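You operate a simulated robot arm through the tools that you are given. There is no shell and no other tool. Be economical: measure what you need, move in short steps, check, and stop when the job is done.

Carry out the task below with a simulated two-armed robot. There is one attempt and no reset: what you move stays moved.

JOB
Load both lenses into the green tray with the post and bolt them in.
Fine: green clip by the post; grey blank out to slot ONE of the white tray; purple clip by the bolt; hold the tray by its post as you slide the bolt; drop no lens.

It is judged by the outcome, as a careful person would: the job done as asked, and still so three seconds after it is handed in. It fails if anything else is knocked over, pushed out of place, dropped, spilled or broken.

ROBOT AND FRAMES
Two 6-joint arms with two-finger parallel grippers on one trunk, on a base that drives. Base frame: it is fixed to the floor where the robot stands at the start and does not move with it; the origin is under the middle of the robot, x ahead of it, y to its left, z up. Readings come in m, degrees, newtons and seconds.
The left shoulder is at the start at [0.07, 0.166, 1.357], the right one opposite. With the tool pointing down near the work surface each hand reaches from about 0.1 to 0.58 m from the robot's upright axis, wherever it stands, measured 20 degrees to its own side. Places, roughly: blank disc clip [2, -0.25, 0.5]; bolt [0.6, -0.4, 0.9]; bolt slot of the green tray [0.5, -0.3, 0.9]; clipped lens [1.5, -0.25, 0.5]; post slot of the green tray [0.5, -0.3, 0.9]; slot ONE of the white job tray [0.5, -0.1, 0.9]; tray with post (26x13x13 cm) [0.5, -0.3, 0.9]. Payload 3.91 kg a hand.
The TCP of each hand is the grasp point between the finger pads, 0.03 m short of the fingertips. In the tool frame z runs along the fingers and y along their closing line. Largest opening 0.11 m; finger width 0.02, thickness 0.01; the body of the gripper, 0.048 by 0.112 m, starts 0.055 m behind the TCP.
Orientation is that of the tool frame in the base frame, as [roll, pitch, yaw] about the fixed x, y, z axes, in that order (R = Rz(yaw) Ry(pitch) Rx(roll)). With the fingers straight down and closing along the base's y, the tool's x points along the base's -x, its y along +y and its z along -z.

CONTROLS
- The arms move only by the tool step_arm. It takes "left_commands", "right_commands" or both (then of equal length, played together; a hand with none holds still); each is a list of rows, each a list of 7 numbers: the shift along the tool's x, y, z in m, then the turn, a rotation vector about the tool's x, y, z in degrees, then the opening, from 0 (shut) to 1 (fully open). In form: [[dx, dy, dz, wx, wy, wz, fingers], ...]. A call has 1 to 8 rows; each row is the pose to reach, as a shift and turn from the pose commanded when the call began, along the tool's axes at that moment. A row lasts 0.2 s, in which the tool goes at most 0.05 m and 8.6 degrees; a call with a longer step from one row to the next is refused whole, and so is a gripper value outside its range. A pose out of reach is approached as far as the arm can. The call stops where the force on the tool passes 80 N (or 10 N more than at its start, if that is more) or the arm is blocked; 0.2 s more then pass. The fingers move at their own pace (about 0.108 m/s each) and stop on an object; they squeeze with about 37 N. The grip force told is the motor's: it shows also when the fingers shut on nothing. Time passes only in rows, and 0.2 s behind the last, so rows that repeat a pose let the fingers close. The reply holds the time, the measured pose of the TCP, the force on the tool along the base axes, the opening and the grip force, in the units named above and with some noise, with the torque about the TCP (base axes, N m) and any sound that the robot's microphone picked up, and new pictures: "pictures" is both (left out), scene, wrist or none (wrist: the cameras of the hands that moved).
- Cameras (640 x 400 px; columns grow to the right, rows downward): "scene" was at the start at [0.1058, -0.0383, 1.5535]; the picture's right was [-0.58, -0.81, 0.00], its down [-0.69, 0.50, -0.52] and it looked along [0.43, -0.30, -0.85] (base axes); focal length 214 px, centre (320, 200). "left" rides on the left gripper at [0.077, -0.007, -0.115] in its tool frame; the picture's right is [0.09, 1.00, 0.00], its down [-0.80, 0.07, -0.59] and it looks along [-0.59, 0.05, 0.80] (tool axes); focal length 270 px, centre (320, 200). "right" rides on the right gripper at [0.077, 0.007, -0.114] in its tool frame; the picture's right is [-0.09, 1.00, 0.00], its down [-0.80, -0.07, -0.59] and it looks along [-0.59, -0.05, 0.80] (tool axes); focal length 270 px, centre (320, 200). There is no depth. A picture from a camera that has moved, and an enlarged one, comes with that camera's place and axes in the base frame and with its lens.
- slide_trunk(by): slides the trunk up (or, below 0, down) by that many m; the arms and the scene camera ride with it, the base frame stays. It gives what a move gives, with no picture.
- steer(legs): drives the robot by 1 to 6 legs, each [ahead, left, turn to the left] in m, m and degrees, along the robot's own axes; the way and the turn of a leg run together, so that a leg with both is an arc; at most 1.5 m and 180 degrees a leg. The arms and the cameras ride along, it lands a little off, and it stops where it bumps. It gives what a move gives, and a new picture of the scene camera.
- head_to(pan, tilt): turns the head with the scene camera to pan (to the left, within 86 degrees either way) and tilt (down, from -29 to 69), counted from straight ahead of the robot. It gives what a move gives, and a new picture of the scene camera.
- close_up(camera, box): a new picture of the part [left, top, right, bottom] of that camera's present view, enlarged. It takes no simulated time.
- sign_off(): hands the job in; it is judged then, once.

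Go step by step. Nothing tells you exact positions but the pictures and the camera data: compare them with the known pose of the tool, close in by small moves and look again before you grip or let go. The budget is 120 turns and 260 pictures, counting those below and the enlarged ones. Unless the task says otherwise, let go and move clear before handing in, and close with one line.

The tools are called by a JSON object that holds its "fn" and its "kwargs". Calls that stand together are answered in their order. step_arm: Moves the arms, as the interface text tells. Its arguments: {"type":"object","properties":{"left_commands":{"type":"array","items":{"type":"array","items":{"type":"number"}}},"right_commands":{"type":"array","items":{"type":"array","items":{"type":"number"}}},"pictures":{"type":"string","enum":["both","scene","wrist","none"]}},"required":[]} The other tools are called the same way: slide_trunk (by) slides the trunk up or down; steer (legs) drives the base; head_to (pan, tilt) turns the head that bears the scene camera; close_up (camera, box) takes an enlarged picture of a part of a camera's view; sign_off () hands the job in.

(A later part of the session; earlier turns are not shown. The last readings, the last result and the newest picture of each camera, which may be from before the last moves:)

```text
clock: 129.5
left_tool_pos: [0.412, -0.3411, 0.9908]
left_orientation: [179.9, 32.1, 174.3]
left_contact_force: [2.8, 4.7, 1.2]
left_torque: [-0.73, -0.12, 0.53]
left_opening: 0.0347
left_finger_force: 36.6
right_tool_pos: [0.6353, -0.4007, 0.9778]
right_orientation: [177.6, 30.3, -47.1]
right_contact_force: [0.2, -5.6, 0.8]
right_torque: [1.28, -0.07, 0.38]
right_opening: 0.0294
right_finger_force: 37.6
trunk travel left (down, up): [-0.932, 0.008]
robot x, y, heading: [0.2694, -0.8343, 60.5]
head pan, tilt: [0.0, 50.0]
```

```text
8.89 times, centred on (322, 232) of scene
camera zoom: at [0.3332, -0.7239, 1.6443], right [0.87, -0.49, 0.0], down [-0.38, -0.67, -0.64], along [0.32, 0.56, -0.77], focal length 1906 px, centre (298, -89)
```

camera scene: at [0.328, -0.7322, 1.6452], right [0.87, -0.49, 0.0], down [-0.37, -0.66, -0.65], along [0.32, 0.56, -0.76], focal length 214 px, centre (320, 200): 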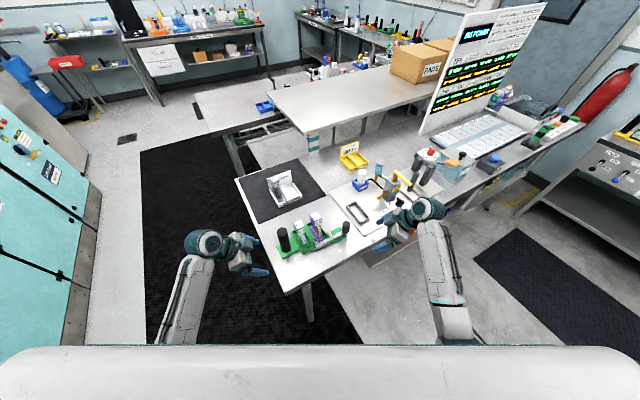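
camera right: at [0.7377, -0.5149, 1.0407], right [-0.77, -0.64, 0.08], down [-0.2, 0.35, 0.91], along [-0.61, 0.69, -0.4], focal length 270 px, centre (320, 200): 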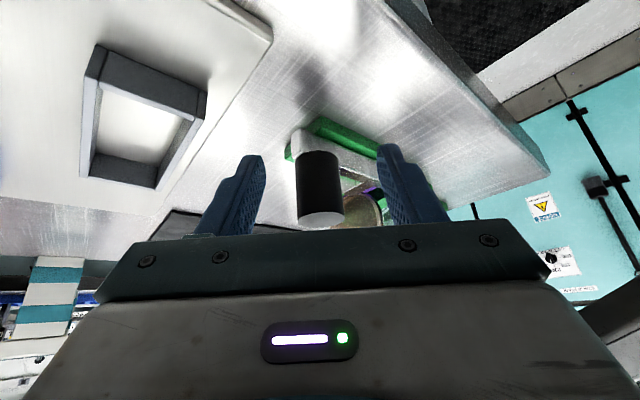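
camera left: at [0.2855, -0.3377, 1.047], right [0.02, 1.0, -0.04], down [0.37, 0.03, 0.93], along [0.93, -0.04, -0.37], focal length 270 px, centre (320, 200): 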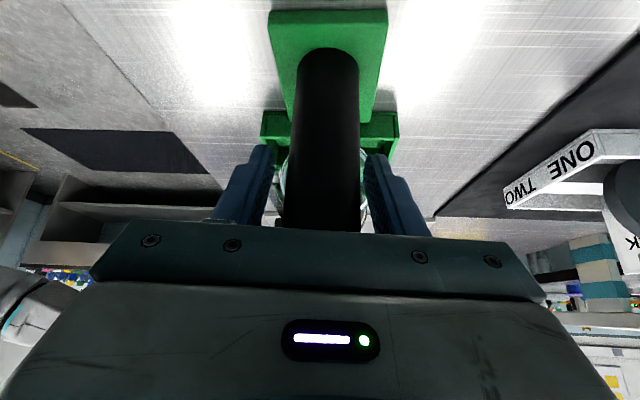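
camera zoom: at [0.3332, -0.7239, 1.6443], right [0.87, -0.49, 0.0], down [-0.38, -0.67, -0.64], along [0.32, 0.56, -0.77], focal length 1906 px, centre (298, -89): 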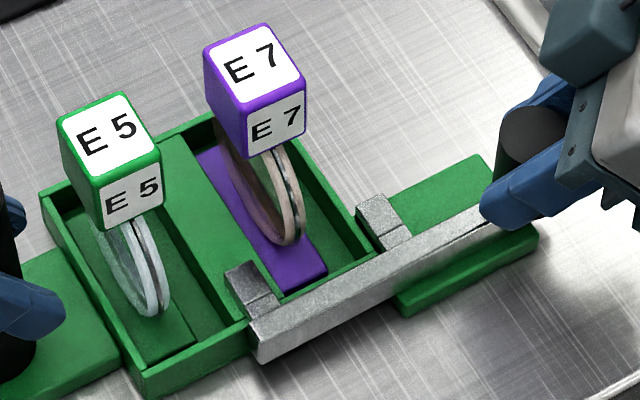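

The bolt is open, the clips are upright, and their bases do sit near the right wall. I'll release the knob, back off and turn the right hand so its fingers close across the cubes.

{"fn": "step_arm", "kwargs": {"right_commands": [[0, 0, 0, 0, 0, 0, 0.6], [0, 0, -0.02, 0, 0, 0, 0.6], [0, 0, -0.06, -3.8, 0, -6.5, 0.6], [0, 0, -0.08, -7.6, 0, -12.9, 0.6], [0, 0, -0.08, -11.4, 0, -19.4, 0.6], [0, 0, -0.08, -15.2, 0, -25.9, 0.6], [0, 0, -0.08, -19, 0, -32.4, 0.6], [0, 0, -0.08, -22.8, 0, -38.8, 0.6]], "pictures": "wrist"}}

{"fn": "close_up", "kwargs": {"camera": "scene", "box": [250, 180, 410, 270]}}

```text
clock: 131.3
left_tool_pos: [0.4115, -0.3408, 0.991]
left_orientation: [180.0, 32.1, 174.6]
left_contact_force: [-0.8, 0.2, -0.8]
left_torque: [-0.03, 0.4, -0.02]
left_opening: 0.035
left_finger_force: 37.3
right_tool_pos: [0.6769, -0.3945, 0.9735]
right_orientation: [178.5, 31.9, -1.9]
right_contact_force: [0.4, -0.2, -0.1]
right_torque: [0.0, -0.01, 0.03]
right_opening: 0.0661
right_finger_force: 0.1
right hand out of reach, approached as far as the arm can: row 5, 6, 7, 8
trunk travel left (down, up): [-0.932, 0.008]
robot x, y, heading: [0.2718, -0.8362, 60.3]
head pan, tilt: [0.0, 50.0]
camera right: at [0.8021, -0.401, 1.0306], right [-0.09, -0.99, 0.07], down [-0.37, 0.1, 0.93], along [-0.93, 0.06, -0.37], focal length 270 px, centre (320, 200)
```

right: 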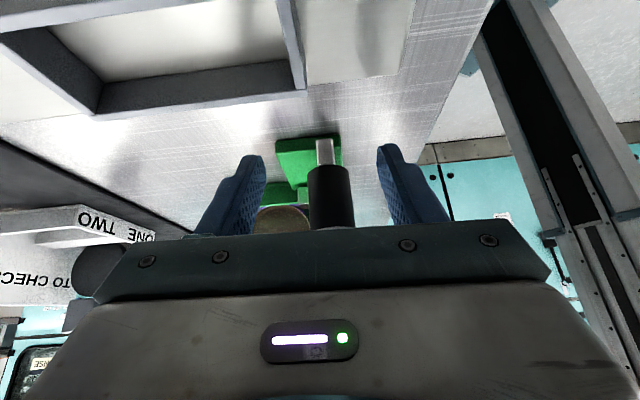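

```text
4.00 times, centred on (330, 225) of scene
camera zoom: at [0.3329, -0.7227, 1.6442], right [0.87, -0.49, 0.0], down [-0.38, -0.67, -0.64], along [0.32, 0.56, -0.77], focal length 858 px, centre (280, 100)
```

zoom: 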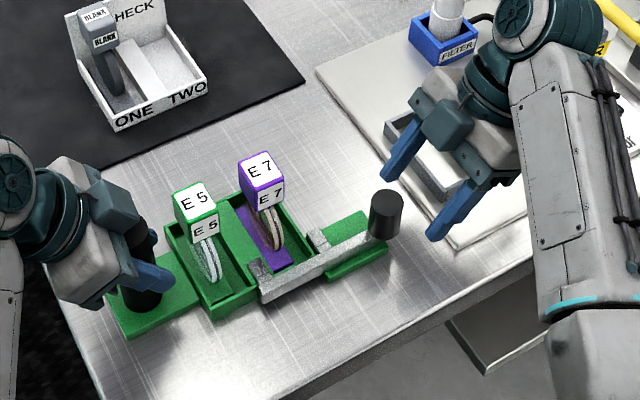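

From this stance the tilted hand can't get high enough to regrip the cubes. Instead I'll nudge each clip a few mm towards the bench's far side with closed fingertips low on the lens rim, where it should slide instead of tip. First I'll turn the hand back to −47° and close the fingers.

{"fn": "step_arm", "kwargs": {"right_commands": [[0.007, 0.02, -0.01, 0, 0, 0, 0.3], [0.0134, 0.04, -0.02, 4, 0, 6.4, 0], [0.0134, 0.0593, -0.0201, 8, 0, 12.8, 0], [0.0134, 0.0593, -0.0201, 12, 0, 19.2, 0], [0.0134, 0.0593, -0.0201, 16, 0, 25.6, 0], [0.0134, 0.0593, -0.0201, 20, 0, 32, 0], [0.0134, 0.0593, -0.0201, 23.8, 0, 38.2, 0]], "pictures": "none"}}

```text
clock: 132.9
left_tool_pos: [0.4111, -0.3404, 0.9919]
left_orientation: [179.8, 32.1, 174.5]
left_contact_force: [0.4, 0.3, -0.4]
left_torque: [-0.13, -0.09, 0.02]
left_opening: 0.0347
left_finger_force: 36.8
right_tool_pos: [0.6974, -0.4546, 0.9853]
right_orientation: [178.9, 30.8, -46.6]
right_contact_force: [-0.5, 0.8, -1.0]
right_torque: [0.02, -0.03, -0.02]
right_opening: 0.0
right_finger_force: 37.3
right hand out of reach, approached as far as the arm can: row 1, 2
trunk travel left (down, up): [-0.932, 0.008]
robot x, y, heading: [0.2696, -0.8339, 60.7]
head pan, tilt: [0.0, 50.0]
```

{"fn": "step_arm", "kwargs": {"right_commands": [[-0.022, 0.0264, 0.0117, 0, 0, 0, 0], [-0.044, 0.0527, 0.0234, 0, 0, 0, 0], [-0.066, 0.079, 0.035, 0, 0, 0, 0], [-0.088, 0.1054, 0.0467, 0, 0, 0, 0], [-0.088, 0.1054, 0.0467, 0, 0, 0, 0]], "pictures": "none"}}

{"fn": "close_up", "kwargs": {"camera": "scene", "box": [270, 190, 380, 270]}}

{"fn": "close_up", "kwargs": {"camera": "right", "box": [200, 60, 440, 240]}}

```text
clock: 134.1
left_tool_pos: [0.4118, -0.3403, 0.9905]
left_orientation: [179.9, 32.2, 174.5]
left_contact_force: [-1.3, 0.7, 0.0]
left_torque: [-0.08, -0.23, -0.03]
left_opening: 0.0346
left_finger_force: 37.2
right_tool_pos: [0.5719, -0.458, 0.9914]
right_orientation: [-179.8, 29.1, -46.0]
right_contact_force: [-0.6, 0.4, -0.2]
right_torque: [0.04, -0.01, 0.0]
right_opening: 0.0
right_finger_force: 37.1
trunk travel left (down, up): [-0.932, 0.008]
robot x, y, heading: [0.2684, -0.8353, 60.7]
head pan, tilt: [0.0, 50.0]
```

```text
5.00 times, centred on (325, 230) of scene
camera zoom: at [0.3346, -0.7233, 1.6442], right [0.87, -0.49, 0.0], down [-0.38, -0.67, -0.64], along [0.32, 0.56, -0.77], focal length 1072 px, centre (295, 50)
```

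zoom: 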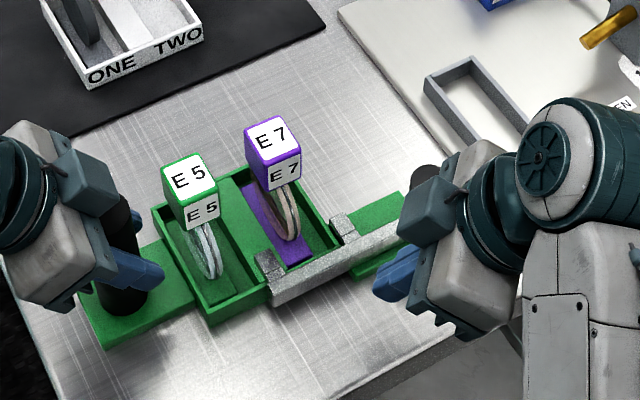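

```text
2.22 times, centred on (320, 150) of right
camera zoom: at [0.6521, -0.5499, 1.0545], right [-0.77, -0.64, 0.04], down [-0.24, 0.34, 0.91], along [-0.59, 0.69, -0.41], focal length 601 px, centre (320, 311)
```

zoom: 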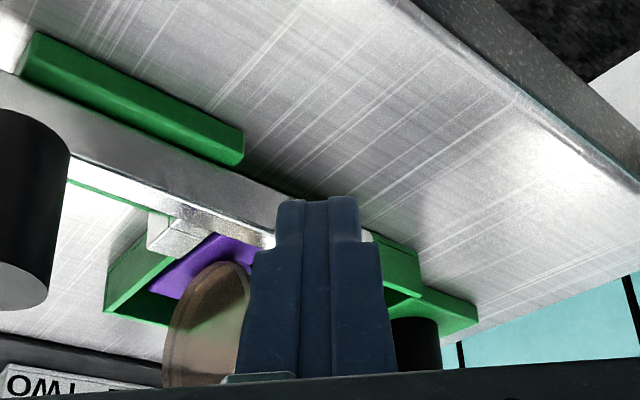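

I'll move closer to E7's rim and read the pose.

{"fn": "step_arm", "kwargs": {"right_commands": [[-0.0143, -0.0134, 0.0085, 0, 0, 0, 0], [-0.0286, -0.0268, 0.017, 0, 0, 0, 0], [-0.0286, -0.0268, 0.017, 0, 0, 0, 0]], "pictures": "none"}}

{"fn": "close_up", "kwargs": {"camera": "scene", "box": [290, 200, 360, 260]}}

{"fn": "close_up", "kwargs": {"camera": "right", "box": [200, 60, 440, 240]}}

```text
clock: 135.1
left_tool_pos: [0.4117, -0.3399, 0.9913]
left_orientation: [179.9, 32.1, 174.5]
left_contact_force: [-1.4, -0.7, -0.2]
left_torque: [0.13, -0.22, -0.01]
left_opening: 0.0348
left_finger_force: 37.3
right_tool_pos: [0.581, -0.4372, 0.9694]
right_orientation: [179.4, 26.0, -46.8]
right_contact_force: [-0.1, 0.0, -0.4]
right_torque: [-0.03, -0.06, -0.01]
right_opening: 0.0001
right_finger_force: 37.2
trunk travel left (down, up): [-0.932, 0.008]
robot x, y, heading: [0.2692, -0.8355, 60.2]
head pan, tilt: [0.0, 50.0]
stopped in row 3 (right hand): the arm was blocked; the commanded pose is now the measured one
```

```text
6.67 times, centred on (325, 230) of scene
camera zoom: at [0.3325, -0.7235, 1.6443], right [0.87, -0.49, 0.0], down [-0.38, -0.67, -0.64], along [0.32, 0.56, -0.77], focal length 1430 px, centre (287, 0)
```

zoom: 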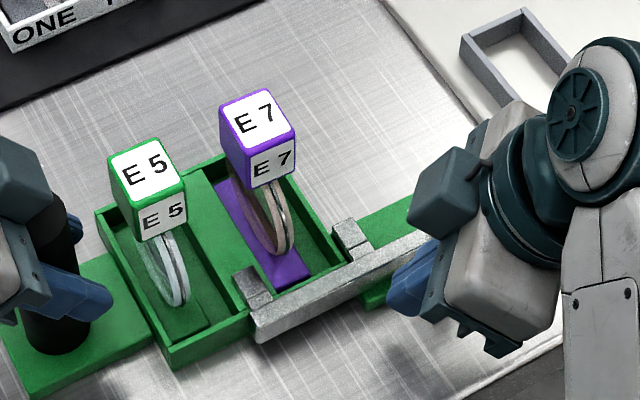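

```text
2.22 times, centred on (320, 150) of right
camera zoom: at [0.6596, -0.5266, 1.0394], right [-0.78, -0.63, 0.05], down [-0.26, 0.39, 0.89], along [-0.57, 0.68, -0.46], focal length 601 px, centre (320, 311)
```

zoom: 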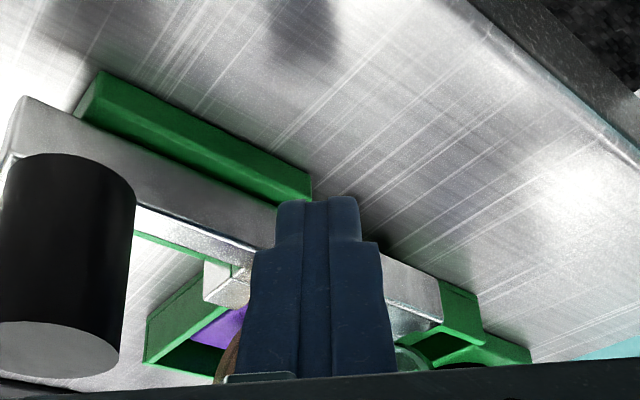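

The elbow meets the torso before the hand gets there, so this stance won't do. I'll release the post, back off and shift the base left. From there the right hand can regrip the cubes vertically, as before.

{"fn": "step_arm", "kwargs": {"left_commands": [[0, 0, 0, 0, 0, 0, 0.45], [0, 0, 0, 0, 0, 0, 0.7], [0, 0, 0, 0, 0, 0, 0.8], [0.027, -0.003, -0.02, 0, 0, 0, 0.8], [0.054, -0.006, -0.04, 0, 0, 0, 0.8], [0.08, -0.0098, -0.06, 0, 0, 0, 0.8]], "right_commands": [[0.012, 0.002, -0.013, 0, 0, 0, 0], [0.024, 0.004, -0.026, 0, 0, 0, 0], [0.036, 0.007, -0.039, 0, 0, 0, 0], [0.05, 0.009, -0.052, 0, 0, 0, 0], [0.0636, 0.0115, -0.0644, 0, 0, 0, 0], [0.0636, 0.0115, -0.0644, 0, 0, 0, 0]], "pictures": "none"}}

{"fn": "close_up", "kwargs": {"camera": "scene", "box": [230, 170, 410, 280]}}

```text
clock: 136.5
left_tool_pos: [0.3092, -0.3398, 0.9976]
left_orientation: [179.9, 32.1, 174.5]
left_contact_force: [-0.2, 0.6, -0.1]
left_torque: [0.0, 0.03, -0.03]
left_opening: 0.0881
left_finger_force: 0.1
right_tool_pos: [0.6296, -0.5042, 0.9985]
right_orientation: [179.4, 26.2, -46.8]
right_contact_force: [0.2, -0.6, -0.4]
right_torque: [0.01, -0.04, 0.0]
right_opening: 0.0
right_finger_force: 36.8
trunk travel left (down, up): [-0.932, 0.008]
robot x, y, heading: [0.2673, -0.8373, 60.5]
head pan, tilt: [0.0, 50.0]
```

```text
3.56 times, centred on (320, 225) of scene
camera zoom: at [0.3301, -0.7228, 1.6443], right [0.87, -0.49, 0.0], down [-0.38, -0.67, -0.64], along [0.32, 0.56, -0.77], focal length 763 px, centre (320, 111)
```

zoom: 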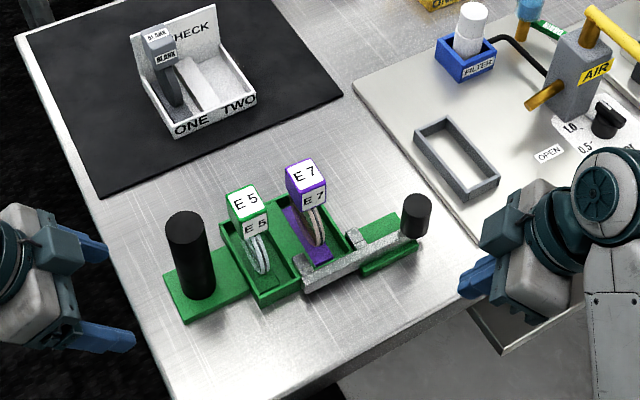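

Nothing has shifted. I'll back off, shift left, and bring the right hand vertical with yaw about 0°, out to its right side.

{"fn": "steer", "kwargs": {"legs": [[-0.25, 0, 0], [0, 0.42, 0]]}}

{"fn": "step_arm", "kwargs": {"right_commands": [[0.026, -0.0114, -0.0183, 0, 6.5, 0, 0.5], [0.052, -0.0227, -0.0367, 0, 13, 0, 0.5], [0.078, -0.034, -0.055, 0, 19.5, 0, 0.5], [0.104, -0.0454, -0.0733, 0, 26.2, 0, 0.5], [0.13, -0.0568, -0.0917, 0, 26.2, 0, 0.5], [0.1558, -0.0681, -0.11, 0, 26.2, 0, 0.5]], "pictures": "none"}}

{"fn": "step_arm", "kwargs": {"right_commands": [[0.03, -0.013, -0.005, 0, 0, -8, 0.5], [0.06, -0.026, -0.01, 0, 0, -16, 0.5], [0.09, -0.039, -0.015, 0, 0, -24, 0.5], [0.12, -0.052, -0.02, 0, 0, -32, 0.5], [0.15, -0.065, -0.025, 0, 0, -40, 0.5], [0.1855, -0.0777, -0.03, 0, 0, -47.8, 0.5]], "pictures": "scene"}}

```text
clock: 140.5
left_tool_pos: [-0.1742, -0.3519, 0.9988]
left_orientation: [179.8, 32.1, 174.2]
left_contact_force: [0.6, -0.4, 0.2]
left_torque: [-0.02, 0.01, 0.0]
left_opening: 0.0882
left_finger_force: 0.1
right_tool_pos: [0.1437, -0.5185, 0.999]
right_orientation: [179.3, 26.3, -47.1]
right_contact_force: [-0.1, 0.0, 0.2]
right_torque: [0.03, 0.0, 0.02]
right_opening: 0.0001
right_finger_force: 37.1
trunk travel left (down, up): [-0.932, 0.008]
robot x, y, heading: [-0.22, -0.844, 60.5]
head pan, tilt: [0.0, 50.0]
camera scene: at [-0.1547, -0.7356, 1.6443], right [0.87, -0.5, 0.0], down [-0.38, -0.66, -0.64], along [0.32, 0.56, -0.77], focal length 214 px, centre (320, 200)
```

scene: 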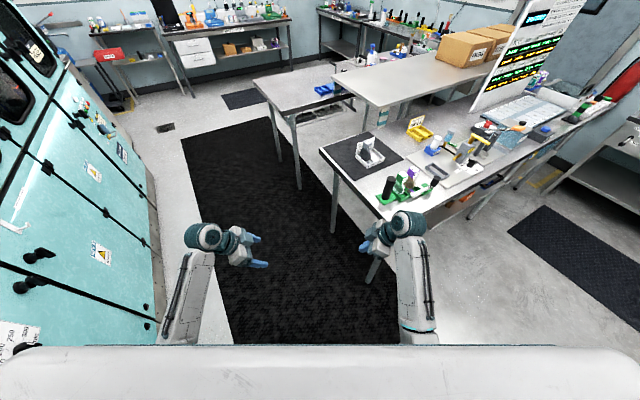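

```text
clock: 141.9
left_tool_pos: [-0.1751, -0.3531, 0.9981]
left_orientation: [179.7, 32.1, 174.2]
left_contact_force: [0.9, -0.6, 0.3]
left_torque: [0.0, 0.0, 0.01]
left_opening: 0.0879
left_finger_force: 0.1
right_tool_pos: [0.3314, -0.6169, 1.0119]
right_orientation: [179.6, 0.3, -46.9]
right_contact_force: [0.7, -1.1, 0.0]
right_torque: [0.01, 0.01, -0.01]
right_opening: 0.0553
right_finger_force: 0.1
right hand out of reach, approached as far as the arm can: row 3, 4, 5, 6
trunk travel left (down, up): [-0.932, 0.008]
robot x, y, heading: [-0.2255, -0.8463, 60.5]
head pan, tilt: [0.0, 50.0]
```

```text
clock: 143.3
left_tool_pos: [-0.174, -0.3526, 0.9968]
left_orientation: [179.9, 32.1, 174.3]
left_contact_force: [-0.3, -0.9, 0.5]
left_torque: [0.0, -0.01, 0.0]
left_opening: 0.0879
left_finger_force: 0.0
right_tool_pos: [0.511, -0.6969, 1.0393]
right_orientation: [179.7, 0.6, 1.2]
right_contact_force: [0.4, -0.7, -0.2]
right_torque: [0.0, -0.02, 0.02]
right_opening: 0.0553
right_finger_force: 0.0
trunk travel left (down, up): [-0.932, 0.008]
robot x, y, heading: [-0.2199, -0.8451, 60.3]
head pan, tilt: [0.0, 50.0]
camera scene: at [-0.1554, -0.7355, 1.6443], right [0.87, -0.5, 0.0], down [-0.38, -0.67, -0.64], along [0.32, 0.56, -0.77], focal length 214 px, centre (320, 200)
```

scene: 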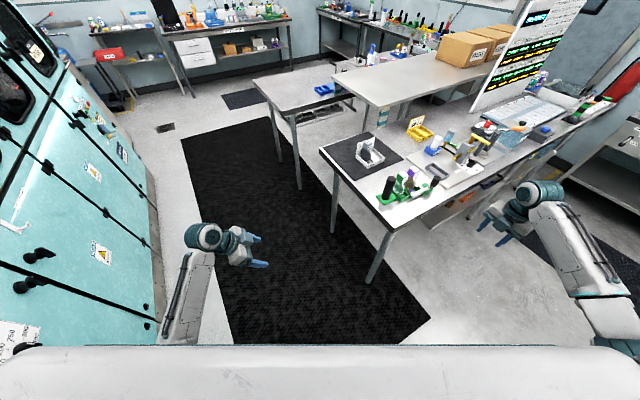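

Now I'll drive forward, raise the hand and point the head at the tray.

{"fn": "steer", "kwargs": {"legs": [[0.25, 0, 0]]}}

{"fn": "step_arm", "kwargs": {"right_commands": [[0, 0, -0.02, 0, 0, 0, 0.55], [0, 0, -0.04, 0, 0, 0, 0.55], [0, 0, -0.06, 0, 0, 0, 0.55]], "pictures": "wrist"}}

{"fn": "head_to", "kwargs": {"pan": -35, "tilt": 52}}

{"fn": "close_up", "kwargs": {"camera": "scene", "box": [250, 130, 400, 250]}}

```text
clock: 145.2
left_tool_pos: [-0.0562, -0.1375, 0.9988]
left_orientation: [179.7, 32.2, 174.5]
left_contact_force: [0.2, 0.7, 0.0]
left_torque: [0.0, 0.0, 0.02]
left_opening: 0.0879
left_finger_force: 0.0
right_tool_pos: [0.6318, -0.4813, 1.0394]
right_orientation: [179.6, 0.4, 1.2]
right_contact_force: [-0.1, 0.2, 1.1]
right_torque: [-0.02, -0.02, 0.0]
right_opening: 0.0549
right_finger_force: 0.1
trunk travel left (down, up): [-0.932, 0.008]
robot x, y, heading: [-0.0973, -0.631, 60.5]
head pan, tilt: [0.0, 50.0]
camera scene: at [-0.0366, -0.5227, 1.6445], right [0.87, -0.49, 0.0], down [-0.38, -0.67, -0.64], along [0.32, 0.56, -0.76], focal length 214 px, centre (320, 200)
```

scene: 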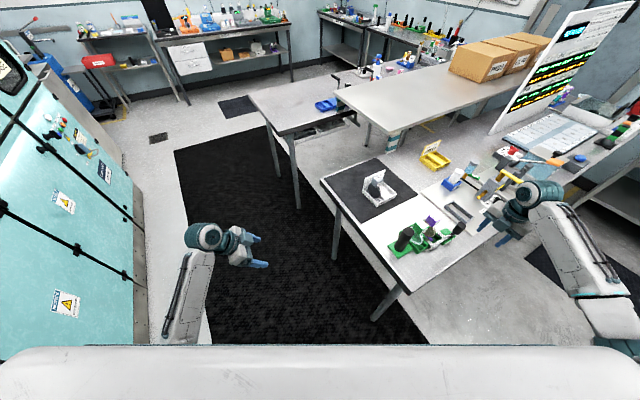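

```text
clock: 145.9
left_tool_pos: [-0.0546, -0.1359, 0.9981]
left_orientation: [-180.0, 32.0, 174.4]
left_contact_force: [0.4, 0.0, 0.0]
left_torque: [-0.03, -0.02, 0.01]
left_opening: 0.088
left_finger_force: 0.0
right_tool_pos: [0.6343, -0.4788, 1.101]
right_orientation: [179.6, 0.6, 1.2]
right_contact_force: [0.7, 0.7, 0.3]
right_torque: [-0.04, 0.01, -0.02]
right_opening: 0.0606
right_finger_force: 0.0
trunk travel left (down, up): [-0.932, 0.008]
robot x, y, heading: [-0.0994, -0.6289, 60.3]
head pan, tilt: [0.0, 50.0]
camera right: at [0.7133, -0.4822, 1.2145], right [-0.07, -1.0, 0.01], down [-0.8, 0.06, 0.6], along [-0.6, 0.03, -0.8], focal length 270 px, centre (320, 200)
```

right: 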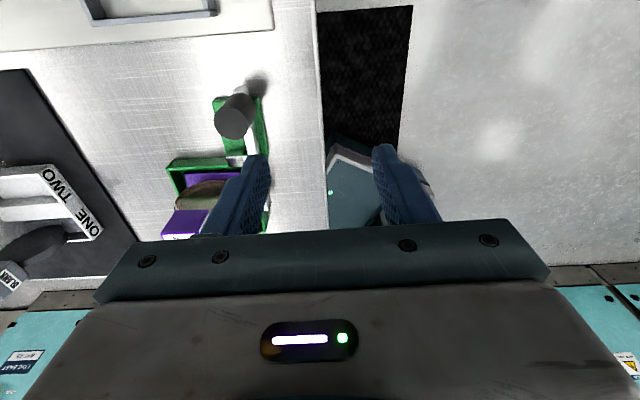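

```text
clock: 147.0
left_tool_pos: [-0.055, -0.1367, 0.9973]
left_orientation: [179.9, 32.1, 174.5]
left_contact_force: [-0.1, 0.2, 0.4]
left_torque: [-0.01, -0.01, 0.01]
left_opening: 0.0881
left_finger_force: 0.0
right_tool_pos: [0.6332, -0.4799, 1.1004]
right_orientation: [179.5, 0.5, 1.3]
right_contact_force: [0.2, 0.3, 0.1]
right_torque: [-0.01, 0.0, -0.05]
right_opening: 0.0604
right_finger_force: 0.0
trunk travel left (down, up): [-0.932, 0.008]
robot x, y, heading: [-0.0994, -0.6351, 60.5]
head pan, tilt: [-35.0, 52.0]
camera scene: at [-0.0054, -0.555, 1.6416], right [0.43, -0.9, 0.0], down [-0.71, -0.34, -0.62], along [0.56, 0.27, -0.79], focal length 214 px, centre (320, 200)
```

scene: 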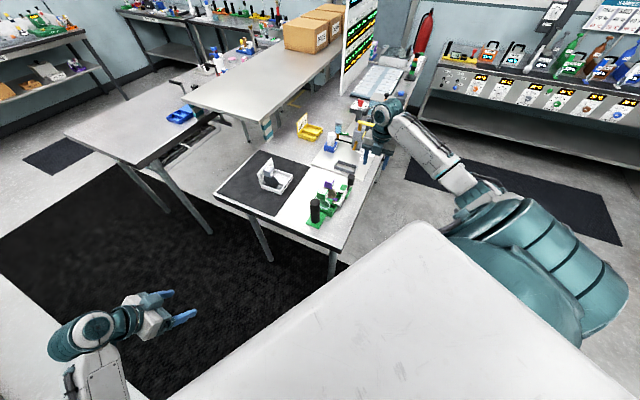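

```text
3.33 times, centred on (325, 190) of scene
camera zoom: at [-0.0054, -0.555, 1.6416], right [0.43, -0.9, 0.0], down [-0.71, -0.34, -0.62], along [0.56, 0.27, -0.79], focal length 715 px, centre (303, 233)
```

zoom: 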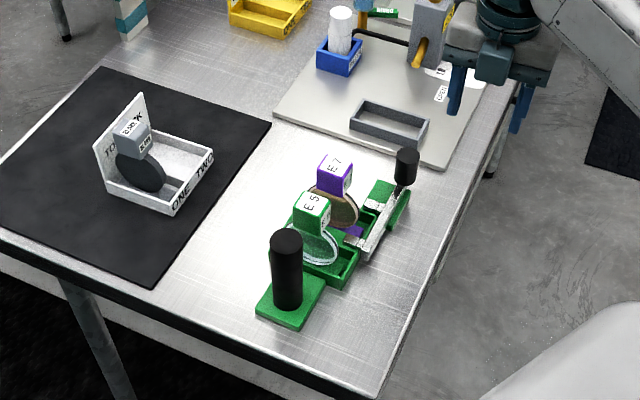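

Z 1.10 is reachable here. I'll move over E7.

{"fn": "step_arm", "kwargs": {"right_commands": [[-0.0225, -0.036, 0, 0, 0, 0, 0.55], [-0.045, -0.0725, 0, 0, 0, 0, 0.55], [-0.0675, -0.109, 0, 0, 0, 0, 0.55], [-0.09, -0.145, 0, 0, 0, 0, 0.55], [-0.09, -0.145, 0, 0, 0, 0, 0.55]], "pictures": "none"}}

{"fn": "close_up", "kwargs": {"camera": "right", "box": [200, 20, 440, 240]}}

```text
clock: 148.2
left_tool_pos: [-0.0552, -0.1366, 0.9983]
left_orientation: [179.9, 32.0, 174.5]
left_contact_force: [-0.3, -0.7, -0.1]
left_torque: [0.01, -0.02, -0.01]
left_opening: 0.0881
left_finger_force: 0.1
right_tool_pos: [0.5664, -0.3395, 1.062]
right_orientation: [180.0, 0.3, 1.2]
right_contact_force: [-0.2, 0.2, -0.3]
right_torque: [0.01, 0.0, 0.03]
right_opening: 0.0605
right_finger_force: 0.0
right hand out of reach, approached as far as the arm can: row 2, 3, 4, 5
trunk travel left (down, up): [-0.932, 0.008]
robot x, y, heading: [-0.0985, -0.6337, 60.7]
head pan, tilt: [-35.0, 52.0]
```

```text
1.82 times, centred on (320, 130) of right
camera zoom: at [0.645, -0.3438, 1.1752], right [-0.07, -1.0, 0.0], down [-0.8, 0.05, 0.6], along [-0.6, 0.04, -0.8], focal length 491 px, centre (320, 327)
```

zoom: 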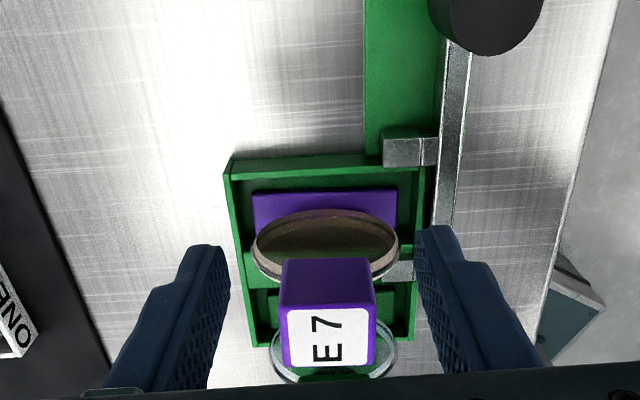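

This view shows that the clips are well centred sideways. The pressing has also slid E7 against its near wall, so there is now more room for the claws to cover the bases. No regripping is needed. I'll lift away and return to the two-handed stance.

{"fn": "step_arm", "kwargs": {"right_commands": [[0.005, 0, -0.02, 0, 0, 0, 0.55], [0.02, 0.035, -0.03, 0, 0, 0, 0.55], [0.035, 0.07, -0.03, 0, 0, 0, 0.55], [0.05, 0.105, -0.03, 0, 0, 0, 0.55], [0.061, 0.141, -0.03, 0, 0, 0, 0.55]], "pictures": "none"}}

{"fn": "steer", "kwargs": {"legs": [[-0.25, 0, 0], [0, -0.42, 0]]}}

{"fn": "step_arm", "kwargs": {"right_commands": [[-0.0245, -0.0145, 0.007, 0, 0, 8, 1], [-0.049, -0.029, 0.014, 0, 0, 16, 1], [-0.0735, -0.0435, 0.021, 0, 0, 24, 1], [-0.098, -0.058, 0.028, 0, 0, 32, 1], [-0.1225, -0.0725, 0.035, 0, 0, 40, 1], [-0.1463, -0.0868, 0.04, 0, 0, 48, 1]], "pictures": "none"}}

{"fn": "step_arm", "kwargs": {"right_commands": [[0, 0, 0.01, 0, -7.5, 0, 1], [-0.03, 0.005, 0.02, 0, -15, 0, 1], [-0.06, 0.01, 0.03, 0, -22.5, 0, 1], [-0.09, 0.015, 0.04, 0, -30, 0, 1], [-0.12, 0.02, 0.05, 0, -30, 0, 1], [-0.146, 0.024, 0.06, 0, -30, 0, 1], [-0.1725, 0.0281, 0.06, 0, -30, 0, 1]], "pictures": "none"}}

```text
clock: 149.4
left_tool_pos: [-0.0556, -0.138, 0.9971]
left_orientation: [179.8, 32.1, 174.3]
left_contact_force: [-0.5, -0.2, 0.4]
left_torque: [0.02, -0.01, 0.01]
left_opening: 0.0879
left_finger_force: 0.1
right_tool_pos: [0.6265, -0.4797, 1.0896]
right_orientation: [179.8, 0.5, 1.3]
right_contact_force: [-0.6, -0.1, 0.2]
right_torque: [0.02, 0.02, -0.01]
right_opening: 0.0605
right_finger_force: 0.1
right hand out of reach, approached as far as the arm can: row 1, 2
trunk travel left (down, up): [-0.932, 0.008]
robot x, y, heading: [-0.0989, -0.6313, 60.4]
head pan, tilt: [-35.0, 52.0]
```

```text
clock: 153.3
left_tool_pos: [0.1785, -0.5527, 0.9974]
left_orientation: [179.9, 32.3, 174.5]
left_contact_force: [0.1, 1.0, -0.1]
left_torque: [-0.02, -0.05, 0.01]
left_opening: 0.088
left_finger_force: 0.1
right_tool_pos: [0.8609, -0.8929, 1.0903]
right_orientation: [179.7, 0.4, 1.5]
right_contact_force: [-0.2, 0.3, 0.3]
right_torque: [-0.02, -0.01, 0.0]
right_opening: 0.0604
right_finger_force: 0.0
trunk travel left (down, up): [-0.932, 0.008]
robot x, y, heading: [0.1382, -1.0492, 60.6]
head pan, tilt: [-35.0, 52.0]
camera scene: at [0.2283, -0.971, 1.6417], right [0.43, -0.9, 0.0], down [-0.71, -0.34, -0.62], along [0.56, 0.27, -0.79], focal length 214 px, centre (320, 200)
```

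scene: 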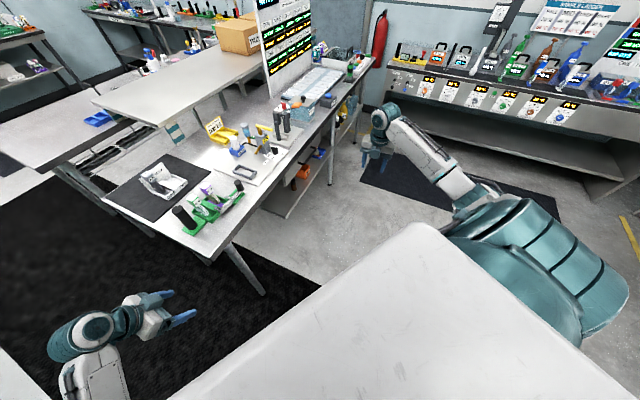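

```text
clock: 154.7
left_tool_pos: [0.1796, -0.5542, 0.9973]
left_orientation: [179.9, 32.2, 174.6]
left_contact_force: [0.3, -0.5, -0.1]
left_torque: [0.02, 0.0, 0.03]
left_opening: 0.0878
left_finger_force: 0.0
right_tool_pos: [0.7216, -0.8188, 1.035]
right_orientation: [179.7, 0.4, -46.8]
right_contact_force: [0.0, -0.5, -0.5]
right_torque: [-0.04, 0.03, 0.01]
right_opening: 0.11
right_finger_force: 0.1
right hand out of reach, approached as far as the arm can: row 5, 6
trunk travel left (down, up): [-0.932, 0.008]
robot x, y, heading: [0.1358, -1.0482, 60.6]
head pan, tilt: [-35.0, 52.0]
```

```text
clock: 156.3
left_tool_pos: [0.1795, -0.5536, 0.9974]
left_orientation: [179.9, 32.1, 174.6]
left_contact_force: [0.2, 0.3, -0.3]
left_torque: [0.0, -0.05, -0.03]
left_opening: 0.0881
left_finger_force: 0.0
right_tool_pos: [0.5837, -0.7123, 0.9745]
right_orientation: [179.2, 30.0, -47.0]
right_contact_force: [-0.6, 0.0, -0.3]
right_torque: [-0.01, 0.01, 0.0]
right_opening: 0.1101
right_finger_force: 0.0
trunk travel left (down, up): [-0.932, 0.008]
robot x, y, heading: [0.1394, -1.0506, 60.6]
head pan, tilt: [-35.0, 52.0]
```

{"fn": "steer", "kwargs": {"legs": [[0.25, -0.01, 0]]}}

{"fn": "head_to", "kwargs": {"pan": 0, "tilt": 50}}

{"fn": "close_up", "kwargs": {"camera": "scene", "box": [270, 190, 370, 260]}}

```text
clock: 158.1
left_tool_pos: [0.3106, -0.3419, 0.9985]
left_orientation: [179.8, 32.1, 174.5]
left_contact_force: [0.2, -0.5, 0.9]
left_torque: [-0.03, -0.03, 0.03]
left_opening: 0.0879
left_finger_force: 0.1
right_tool_pos: [0.7146, -0.5005, 0.9764]
right_orientation: [179.3, 30.1, -47.0]
right_contact_force: [-0.2, -0.7, -0.1]
right_torque: [-0.01, 0.03, 0.04]
right_opening: 0.1102
right_finger_force: 0.1
trunk travel left (down, up): [-0.932, 0.008]
robot x, y, heading: [0.2735, -0.8358, 60.6]
head pan, tilt: [-35.0, 52.0]
camera scene: at [0.3611, -0.7603, 1.6418], right [0.43, -0.9, 0.0], down [-0.71, -0.34, -0.62], along [0.56, 0.27, -0.79], focal length 214 px, centre (320, 200)
```

scene: 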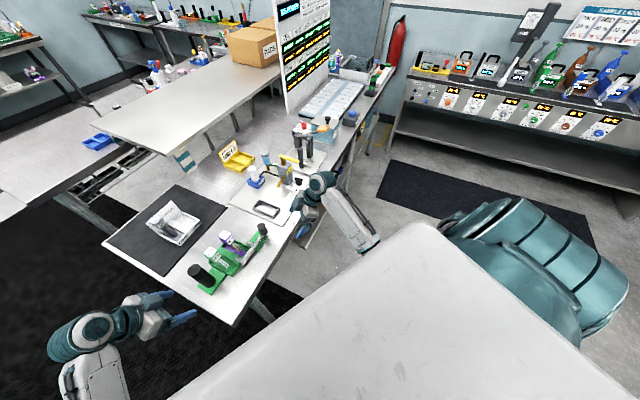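

```text
clock: 159.2
left_tool_pos: [0.3092, -0.3409, 0.9984]
left_orientation: [179.9, 32.1, 174.5]
left_contact_force: [0.1, -0.1, 0.0]
left_torque: [-0.02, -0.02, 0.01]
left_opening: 0.0878
left_finger_force: 0.1
right_tool_pos: [0.7152, -0.4988, 0.9745]
right_orientation: [179.2, 30.0, -47.1]
right_contact_force: [-0.6, 0.1, -0.8]
right_torque: [0.01, -0.01, -0.01]
right_opening: 0.1104
right_finger_force: 0.1
trunk travel left (down, up): [-0.932, 0.008]
robot x, y, heading: [0.2683, -0.8351, 60.5]
head pan, tilt: [0.0, 50.0]
camera scene: at [0.3324, -0.7241, 1.6443], right [0.87, -0.49, 0.0], down [-0.38, -0.67, -0.64], along [0.32, 0.56, -0.77], focal length 214 px, centre (320, 200)
```

scene: 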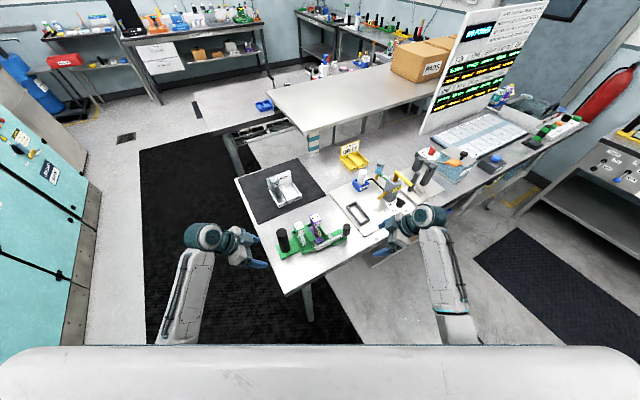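

```text
5.71 times, centred on (320, 225) of scene
camera zoom: at [0.3324, -0.7241, 1.6443], right [0.87, -0.49, 0.0], down [-0.38, -0.67, -0.64], along [0.32, 0.56, -0.77], focal length 1226 px, centre (320, 57)
```

zoom: 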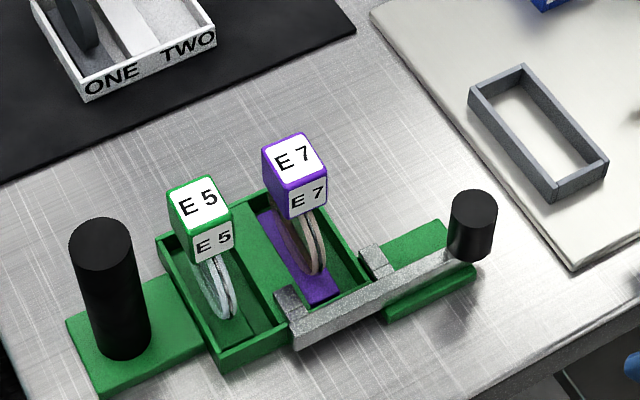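

Everything is as I left it. I'll repeat the post grip with the left hand and approach the knob with the right.

{"fn": "step_arm", "kwargs": {"left_commands": [[-0.0275, 0.0104, 0.02, 0, 0, 0, 0.8], [-0.055, 0.0104, 0.0395, 0, 0, 0, 0.8], [-0.0823, 0.0104, 0.059, 0, 0, 0, 0.8], [-0.0823, 0.0104, 0.059, 0, 0, 0, 0.5], [-0.0823, 0.0104, 0.059, 0, 0, 0, 0.4], [-0.0823, 0.0104, 0.059, 0, 0, 0, 0.2], [-0.0823, 0.0104, 0.059, 0, 0, 0, 0.2]], "pictures": "none"}}

{"fn": "step_arm", "kwargs": {"right_commands": [[0, -0.0089, 0, 0, 0, 0, 0.6], [-0.03, -0.0089, 0.015, 0, 0, 0, 0.6], [-0.06, -0.0089, 0.0325, 0, 0, 0, 0.6], [-0.09, -0.0089, 0.049, 0, 0, 0, 0.6], [-0.1112, -0.0089, 0.0607, 0, 0, 0, 0.6]], "pictures": "none"}}

{"fn": "close_up", "kwargs": {"camera": "scene", "box": [260, 190, 390, 270]}}

{"fn": "close_up", "kwargs": {"camera": "right", "box": [220, 90, 420, 250]}}

```text
clock: 160.8
left_tool_pos: [0.4118, -0.3378, 0.9905]
left_orientation: [179.9, 32.0, 174.6]
left_contact_force: [0.2, -0.1, -0.5]
left_torque: [0.13, -0.25, 0.17]
left_opening: 0.0346
left_finger_force: 37.2
right_tool_pos: [0.7155, -0.4981, 0.975]
right_orientation: [179.3, 30.0, -47.1]
right_contact_force: [-0.2, 0.3, 0.2]
right_torque: [-0.02, 0.0, 0.04]
right_opening: 0.11
right_finger_force: 0.0
trunk travel left (down, up): [-0.932, 0.008]
robot x, y, heading: [0.2708, -0.8325, 60.6]
head pan, tilt: [0.0, 50.0]
```

```text
clock: 161.9
left_tool_pos: [0.4128, -0.3379, 0.9916]
left_orientation: [179.8, 32.0, 174.5]
left_contact_force: [-0.7, 0.8, 0.4]
left_torque: [0.27, -0.1, 0.05]
left_opening: 0.0346
left_finger_force: 37.4
right_tool_pos: [0.633, -0.4002, 0.9792]
right_orientation: [179.3, 30.0, -47.1]
right_contact_force: [0.2, -0.3, 0.5]
right_torque: [-0.03, 0.02, 0.01]
right_opening: 0.0658
right_finger_force: 0.0
trunk travel left (down, up): [-0.932, 0.008]
robot x, y, heading: [0.2697, -0.8335, 60.6]
head pan, tilt: [0.0, 50.0]
```

```text
4.92 times, centred on (325, 230) of scene
camera zoom: at [0.332, -0.7229, 1.6443], right [0.87, -0.49, 0.0], down [-0.38, -0.67, -0.64], along [0.32, 0.56, -0.77], focal length 1056 px, centre (295, 52)
```

zoom: 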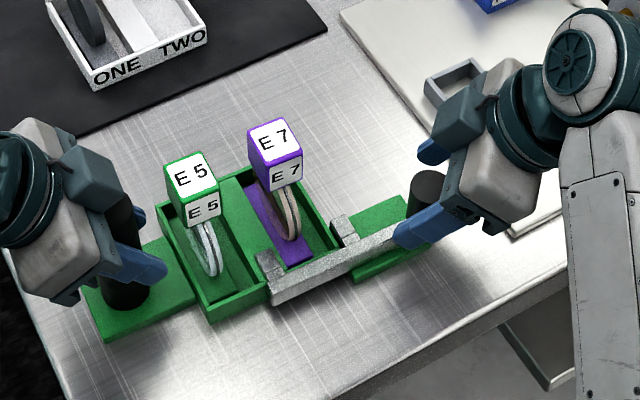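

```text
2.50 times, centred on (320, 170) of right
camera zoom: at [0.7155, -0.4945, 1.0398], right [-0.78, -0.63, 0.06], down [-0.21, 0.34, 0.91], along [-0.59, 0.7, -0.4], focal length 676 px, centre (320, 275)
```

zoom: 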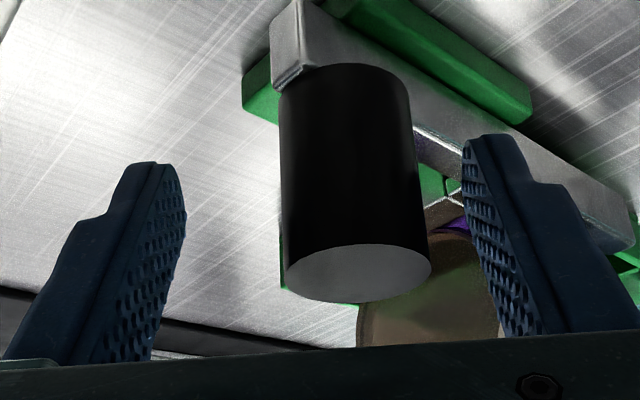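

The post is held. The knob sits 5 mm off centre, so I'll correct, close and slide 22 mm as before.

{"fn": "step_arm", "kwargs": {"right_commands": [[0, 0.005, 0, 0, 0, 0, 0.6], [0, 0.005, 0, 0, 0, 0, 0.35], [0, 0.005, 0, 0, 0, 0, 0.1], [0, 0.005, 0, 0, 0, 0, 0.1]], "pictures": "none"}}

{"fn": "step_arm", "kwargs": {"right_commands": [[-0.0029, 0.0037, 0.0017, 0, 0, 0, 0.1], [-0.0057, 0.0075, 0.0034, 0, 0, 0, 0.1], [-0.0086, 0.0112, 0.0051, 0, 0, 0, 0.1], [-0.0109, 0.0142, 0.0065, 0, 0, 0, 0.1], [-0.0126, 0.0164, 0.0075, 0, 0, 0, 0.1], [-0.0126, 0.0164, 0.0075, 0, 0, 0, 0.1]], "pictures": "none"}}

{"fn": "close_up", "kwargs": {"camera": "scene", "box": [300, 210, 345, 255]}}

```text
clock: 162.9
left_tool_pos: [0.413, -0.3366, 0.9919]
left_orientation: [179.8, 32.1, 174.6]
left_contact_force: [6.5, 3.6, 0.2]
left_torque: [-0.02, 0.58, 0.78]
left_opening: 0.0344
left_finger_force: 36.8
right_tool_pos: [0.6312, -0.4042, 0.9793]
right_orientation: [179.3, 30.1, -47.0]
right_contact_force: [-7.2, -2.8, 2.3]
right_torque: [0.43, -0.41, 0.4]
right_opening: 0.0288
right_finger_force: 36.8
trunk travel left (down, up): [-0.932, 0.008]
robot x, y, heading: [0.268, -0.8353, 60.7]
head pan, tilt: [0.0, 50.0]
```

```text
clock: 164.3
left_tool_pos: [0.4123, -0.3368, 0.9905]
left_orientation: [179.8, 32.1, 174.6]
left_contact_force: [-2.2, 2.4, 0.1]
left_torque: [0.26, 0.63, 0.28]
left_opening: 0.0344
left_finger_force: 36.9
right_tool_pos: [0.6082, -0.4038, 0.9782]
right_orientation: [179.3, 30.0, -46.9]
right_contact_force: [0.1, -1.6, 0.1]
right_torque: [0.11, -0.94, 0.14]
right_opening: 0.029
right_finger_force: 36.8
trunk travel left (down, up): [-0.932, 0.008]
robot x, y, heading: [0.2711, -0.8338, 60.7]
head pan, tilt: [0.0, 50.0]
```

```text
8.89 times, centred on (322, 232) of scene
camera zoom: at [0.3319, -0.7235, 1.6443], right [0.87, -0.49, 0.0], down [-0.38, -0.67, -0.64], along [0.32, 0.56, -0.77], focal length 1906 px, centre (298, -89)
```

zoom: 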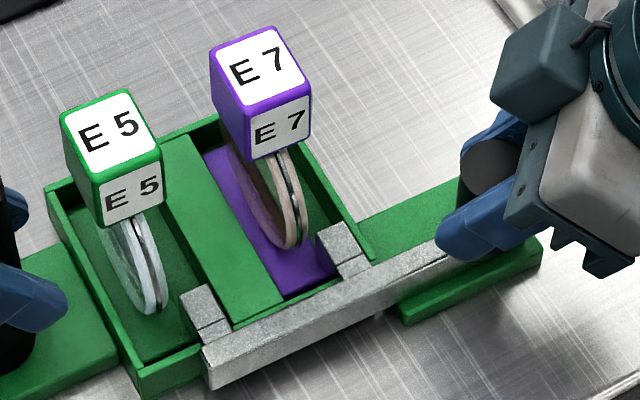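

There is now about 6 mm of clear gap ahead of the claws. I'll slide 4 mm more.

{"fn": "step_arm", "kwargs": {"right_commands": [[-0.0012, 0.0015, 0.0007, 0, 0, 0, 0.1], [-0.0023, 0.003, 0.0014, 0, 0, 0, 0.1], [-0.0023, 0.003, 0.0014, 0, 0, 0, 0.1]], "pictures": "none"}}

{"fn": "close_up", "kwargs": {"camera": "scene", "box": [300, 210, 345, 255]}}

```text
clock: 165.2
left_tool_pos: [0.4125, -0.3382, 0.9905]
left_orientation: [180.0, 32.1, 174.5]
left_contact_force: [-1.5, 1.0, 0.1]
left_torque: [0.14, 0.36, -0.08]
left_opening: 0.0345
left_finger_force: 36.3
right_tool_pos: [0.6054, -0.405, 0.9791]
right_orientation: [179.3, 30.1, -47.0]
right_contact_force: [0.8, 1.0, 0.5]
right_torque: [0.36, -0.73, 0.09]
right_opening: 0.0287
right_finger_force: 37.0
trunk travel left (down, up): [-0.932, 0.008]
robot x, y, heading: [0.2718, -0.8363, 60.8]
head pan, tilt: [0.0, 50.0]
```

```text
8.89 times, centred on (322, 232) of scene
camera zoom: at [0.3322, -0.7234, 1.6443], right [0.87, -0.49, 0.0], down [-0.38, -0.67, -0.64], along [0.32, 0.56, -0.77], focal length 1906 px, centre (298, -89)
```

zoom: 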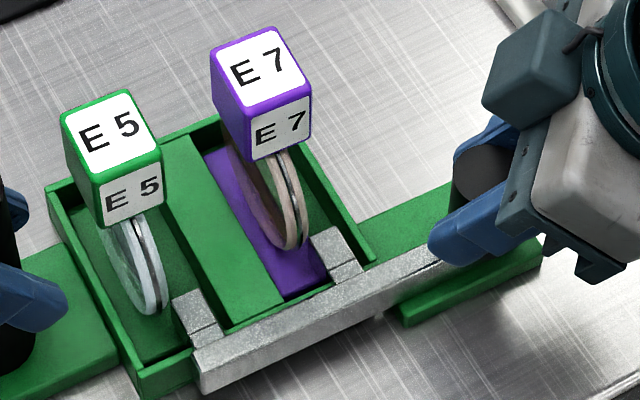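

Still upright with a small gap and little force. I'll go another 1.5 mm.

{"fn": "step_arm", "kwargs": {"right_commands": [[-0.0005, 0.0006, 0.0003, 0, 0, 0, 0.1], [-0.0009, 0.0011, 0.0005, 0, 0, 0, 0.1], [-0.0009, 0.0011, 0.0005, 0, 0, 0, 0.1]], "pictures": "none"}}

{"fn": "close_up", "kwargs": {"camera": "scene", "box": [300, 210, 345, 255]}}

```text
clock: 165.9
left_tool_pos: [0.4129, -0.3378, 0.9915]
left_orientation: [179.9, 32.1, 174.5]
left_contact_force: [-0.8, 2.5, 0.4]
left_torque: [-0.03, 0.01, 0.17]
left_opening: 0.0344
left_finger_force: 36.9
right_tool_pos: [0.6036, -0.4051, 0.979]
right_orientation: [179.4, 29.9, -47.1]
right_contact_force: [-0.4, -1.1, 1.4]
right_torque: [0.6, -0.34, 0.22]
right_opening: 0.0285
right_finger_force: 37.2
trunk travel left (down, up): [-0.932, 0.008]
robot x, y, heading: [0.2695, -0.8334, 60.5]
head pan, tilt: [0.0, 50.0]
```

```text
8.89 times, centred on (322, 232) of scene
camera zoom: at [0.3323, -0.7234, 1.6443], right [0.87, -0.49, 0.0], down [-0.38, -0.67, -0.64], along [0.32, 0.56, -0.77], focal length 1906 px, centre (298, -89)
```

zoom: 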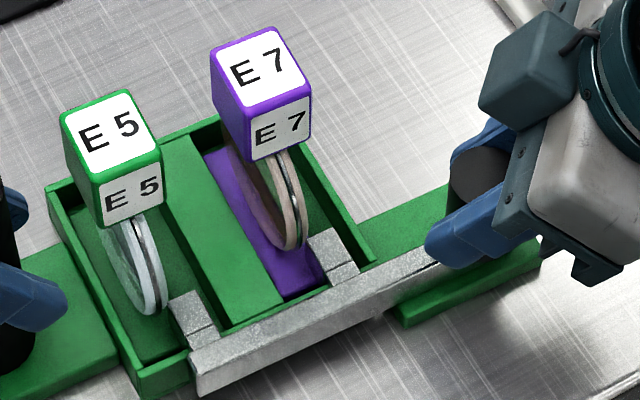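

{"fn": "step_arm", "kwargs": {"right_commands": [[-0.0003, 0.0004, 0.0002, 0, 0, 0, 0.1], [-0.0006, 0.0008, 0.0004, 0, 0, 0, 0.1], [-0.0006, 0.0008, 0.0004, 0, 0, 0, 0.1]], "pictures": "none"}}

{"fn": "close_up", "kwargs": {"camera": "scene", "box": [300, 210, 345, 255]}}

```text
clock: 166.8
left_tool_pos: [0.413, -0.3387, 0.9912]
left_orientation: [180.0, 32.2, 174.6]
left_contact_force: [0.9, 5.2, 0.3]
left_torque: [0.06, 0.09, 0.63]
left_opening: 0.0343
left_finger_force: 37.1
right_tool_pos: [0.6025, -0.4045, 0.9787]
right_orientation: [179.3, 30.0, -47.0]
right_contact_force: [-0.3, -3.9, 5.2]
right_torque: [0.55, -0.39, 0.3]
right_opening: 0.0288
right_finger_force: 37.0
trunk travel left (down, up): [-0.932, 0.008]
robot x, y, heading: [0.2695, -0.8352, 60.5]
head pan, tilt: [0.0, 50.0]
```

```text
8.89 times, centred on (322, 232) of scene
camera zoom: at [0.3324, -0.7238, 1.6443], right [0.87, -0.49, 0.0], down [-0.38, -0.67, -0.64], along [0.32, 0.56, -0.77], focal length 1906 px, centre (298, -89)
```

zoom: 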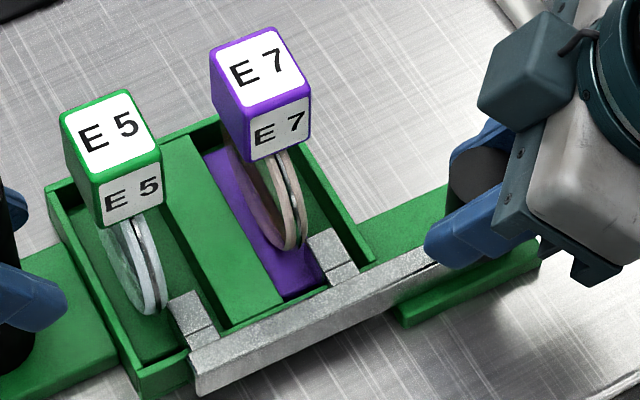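

The bar hardly moved this time, which suggests its end stop. I'll make one gentle check push of 1.2 mm.

{"fn": "step_arm", "kwargs": {"right_commands": [[-0.0004, 0.0005, 0.0002, 0, 0, 0, 0.1], [-0.0007, 0.0009, 0.0004, 0, 0, 0, 0.1], [-0.0007, 0.0009, 0.0004, 0, 0, 0, 0.1]], "pictures": "none"}}

{"fn": "close_up", "kwargs": {"camera": "scene", "box": [300, 210, 345, 255]}}

```text
clock: 167.6
left_tool_pos: [0.4126, -0.3381, 0.9918]
left_orientation: [179.9, 32.0, 174.5]
left_contact_force: [-0.6, 6.2, -0.1]
left_torque: [0.07, 0.21, 0.63]
left_opening: 0.0344
left_finger_force: 36.8
right_tool_pos: [0.6012, -0.4052, 0.9789]
right_orientation: [179.2, 30.0, -47.1]
right_contact_force: [2.3, -4.8, 3.6]
right_torque: [0.33, -0.59, 0.29]
right_opening: 0.0287
right_finger_force: 36.7
trunk travel left (down, up): [-0.932, 0.008]
robot x, y, heading: [0.2727, -0.8341, 60.5]
head pan, tilt: [0.0, 50.0]
```

```text
8.89 times, centred on (322, 232) of scene
camera zoom: at [0.3325, -0.7239, 1.6443], right [0.87, -0.49, 0.0], down [-0.38, -0.67, -0.64], along [0.32, 0.56, -0.77], focal length 1906 px, centre (298, -89)
```

zoom: 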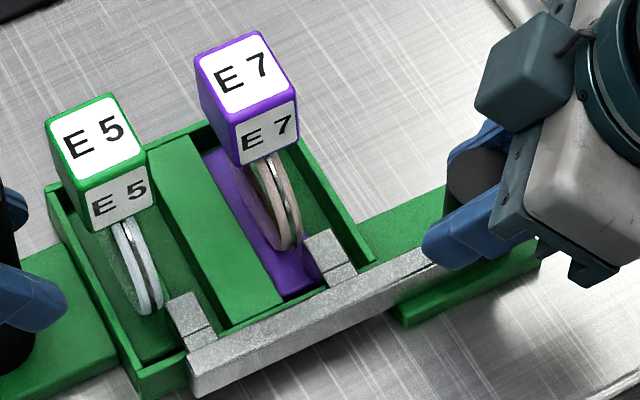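

Contact begins here, so I'll back off 1.4 mm to let them stand upright, then open the right fingers.

{"fn": "step_arm", "kwargs": {"right_commands": [[0.0004, -0.0005, -0.0002, 0, 0, 0, 0.1], [0.0008, -0.001, -0.0005, 0, 0, 0, 0.1], [0.0008, -0.001, -0.0005, 0, 0, 0, 0.1]], "pictures": "none"}}

{"fn": "close_up", "kwargs": {"camera": "scene", "box": [300, 210, 345, 255]}}

```text
clock: 168.3
left_tool_pos: [0.4122, -0.3389, 0.9912]
left_orientation: [179.8, 32.0, 174.5]
left_contact_force: [-0.5, 5.6, 0.0]
left_torque: [-0.11, 0.26, 0.79]
left_opening: 0.0346
left_finger_force: 36.8
right_tool_pos: [0.6032, -0.4042, 0.979]
right_orientation: [179.3, 30.0, -47.1]
right_contact_force: [-1.7, -7.4, 1.8]
right_torque: [0.39, -0.28, 0.41]
right_opening: 0.0286
right_finger_force: 36.8
trunk travel left (down, up): [-0.932, 0.008]
robot x, y, heading: [0.271, -0.8392, 60.7]
head pan, tilt: [0.0, 50.0]
```

```text
8.89 times, centred on (322, 232) of scene
camera zoom: at [0.3323, -0.7241, 1.6443], right [0.87, -0.49, 0.0], down [-0.38, -0.67, -0.64], along [0.32, 0.56, -0.77], focal length 1906 px, centre (298, -89)
```

zoom: 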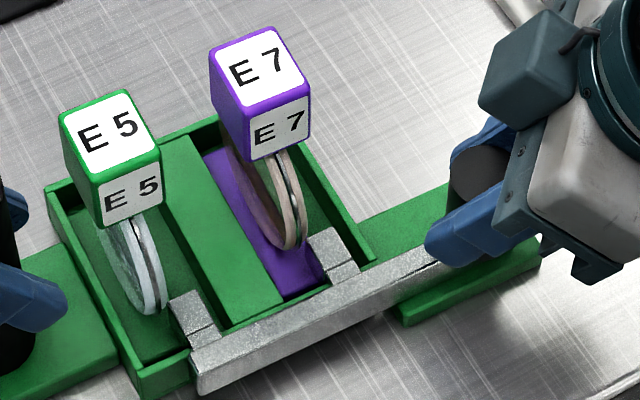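

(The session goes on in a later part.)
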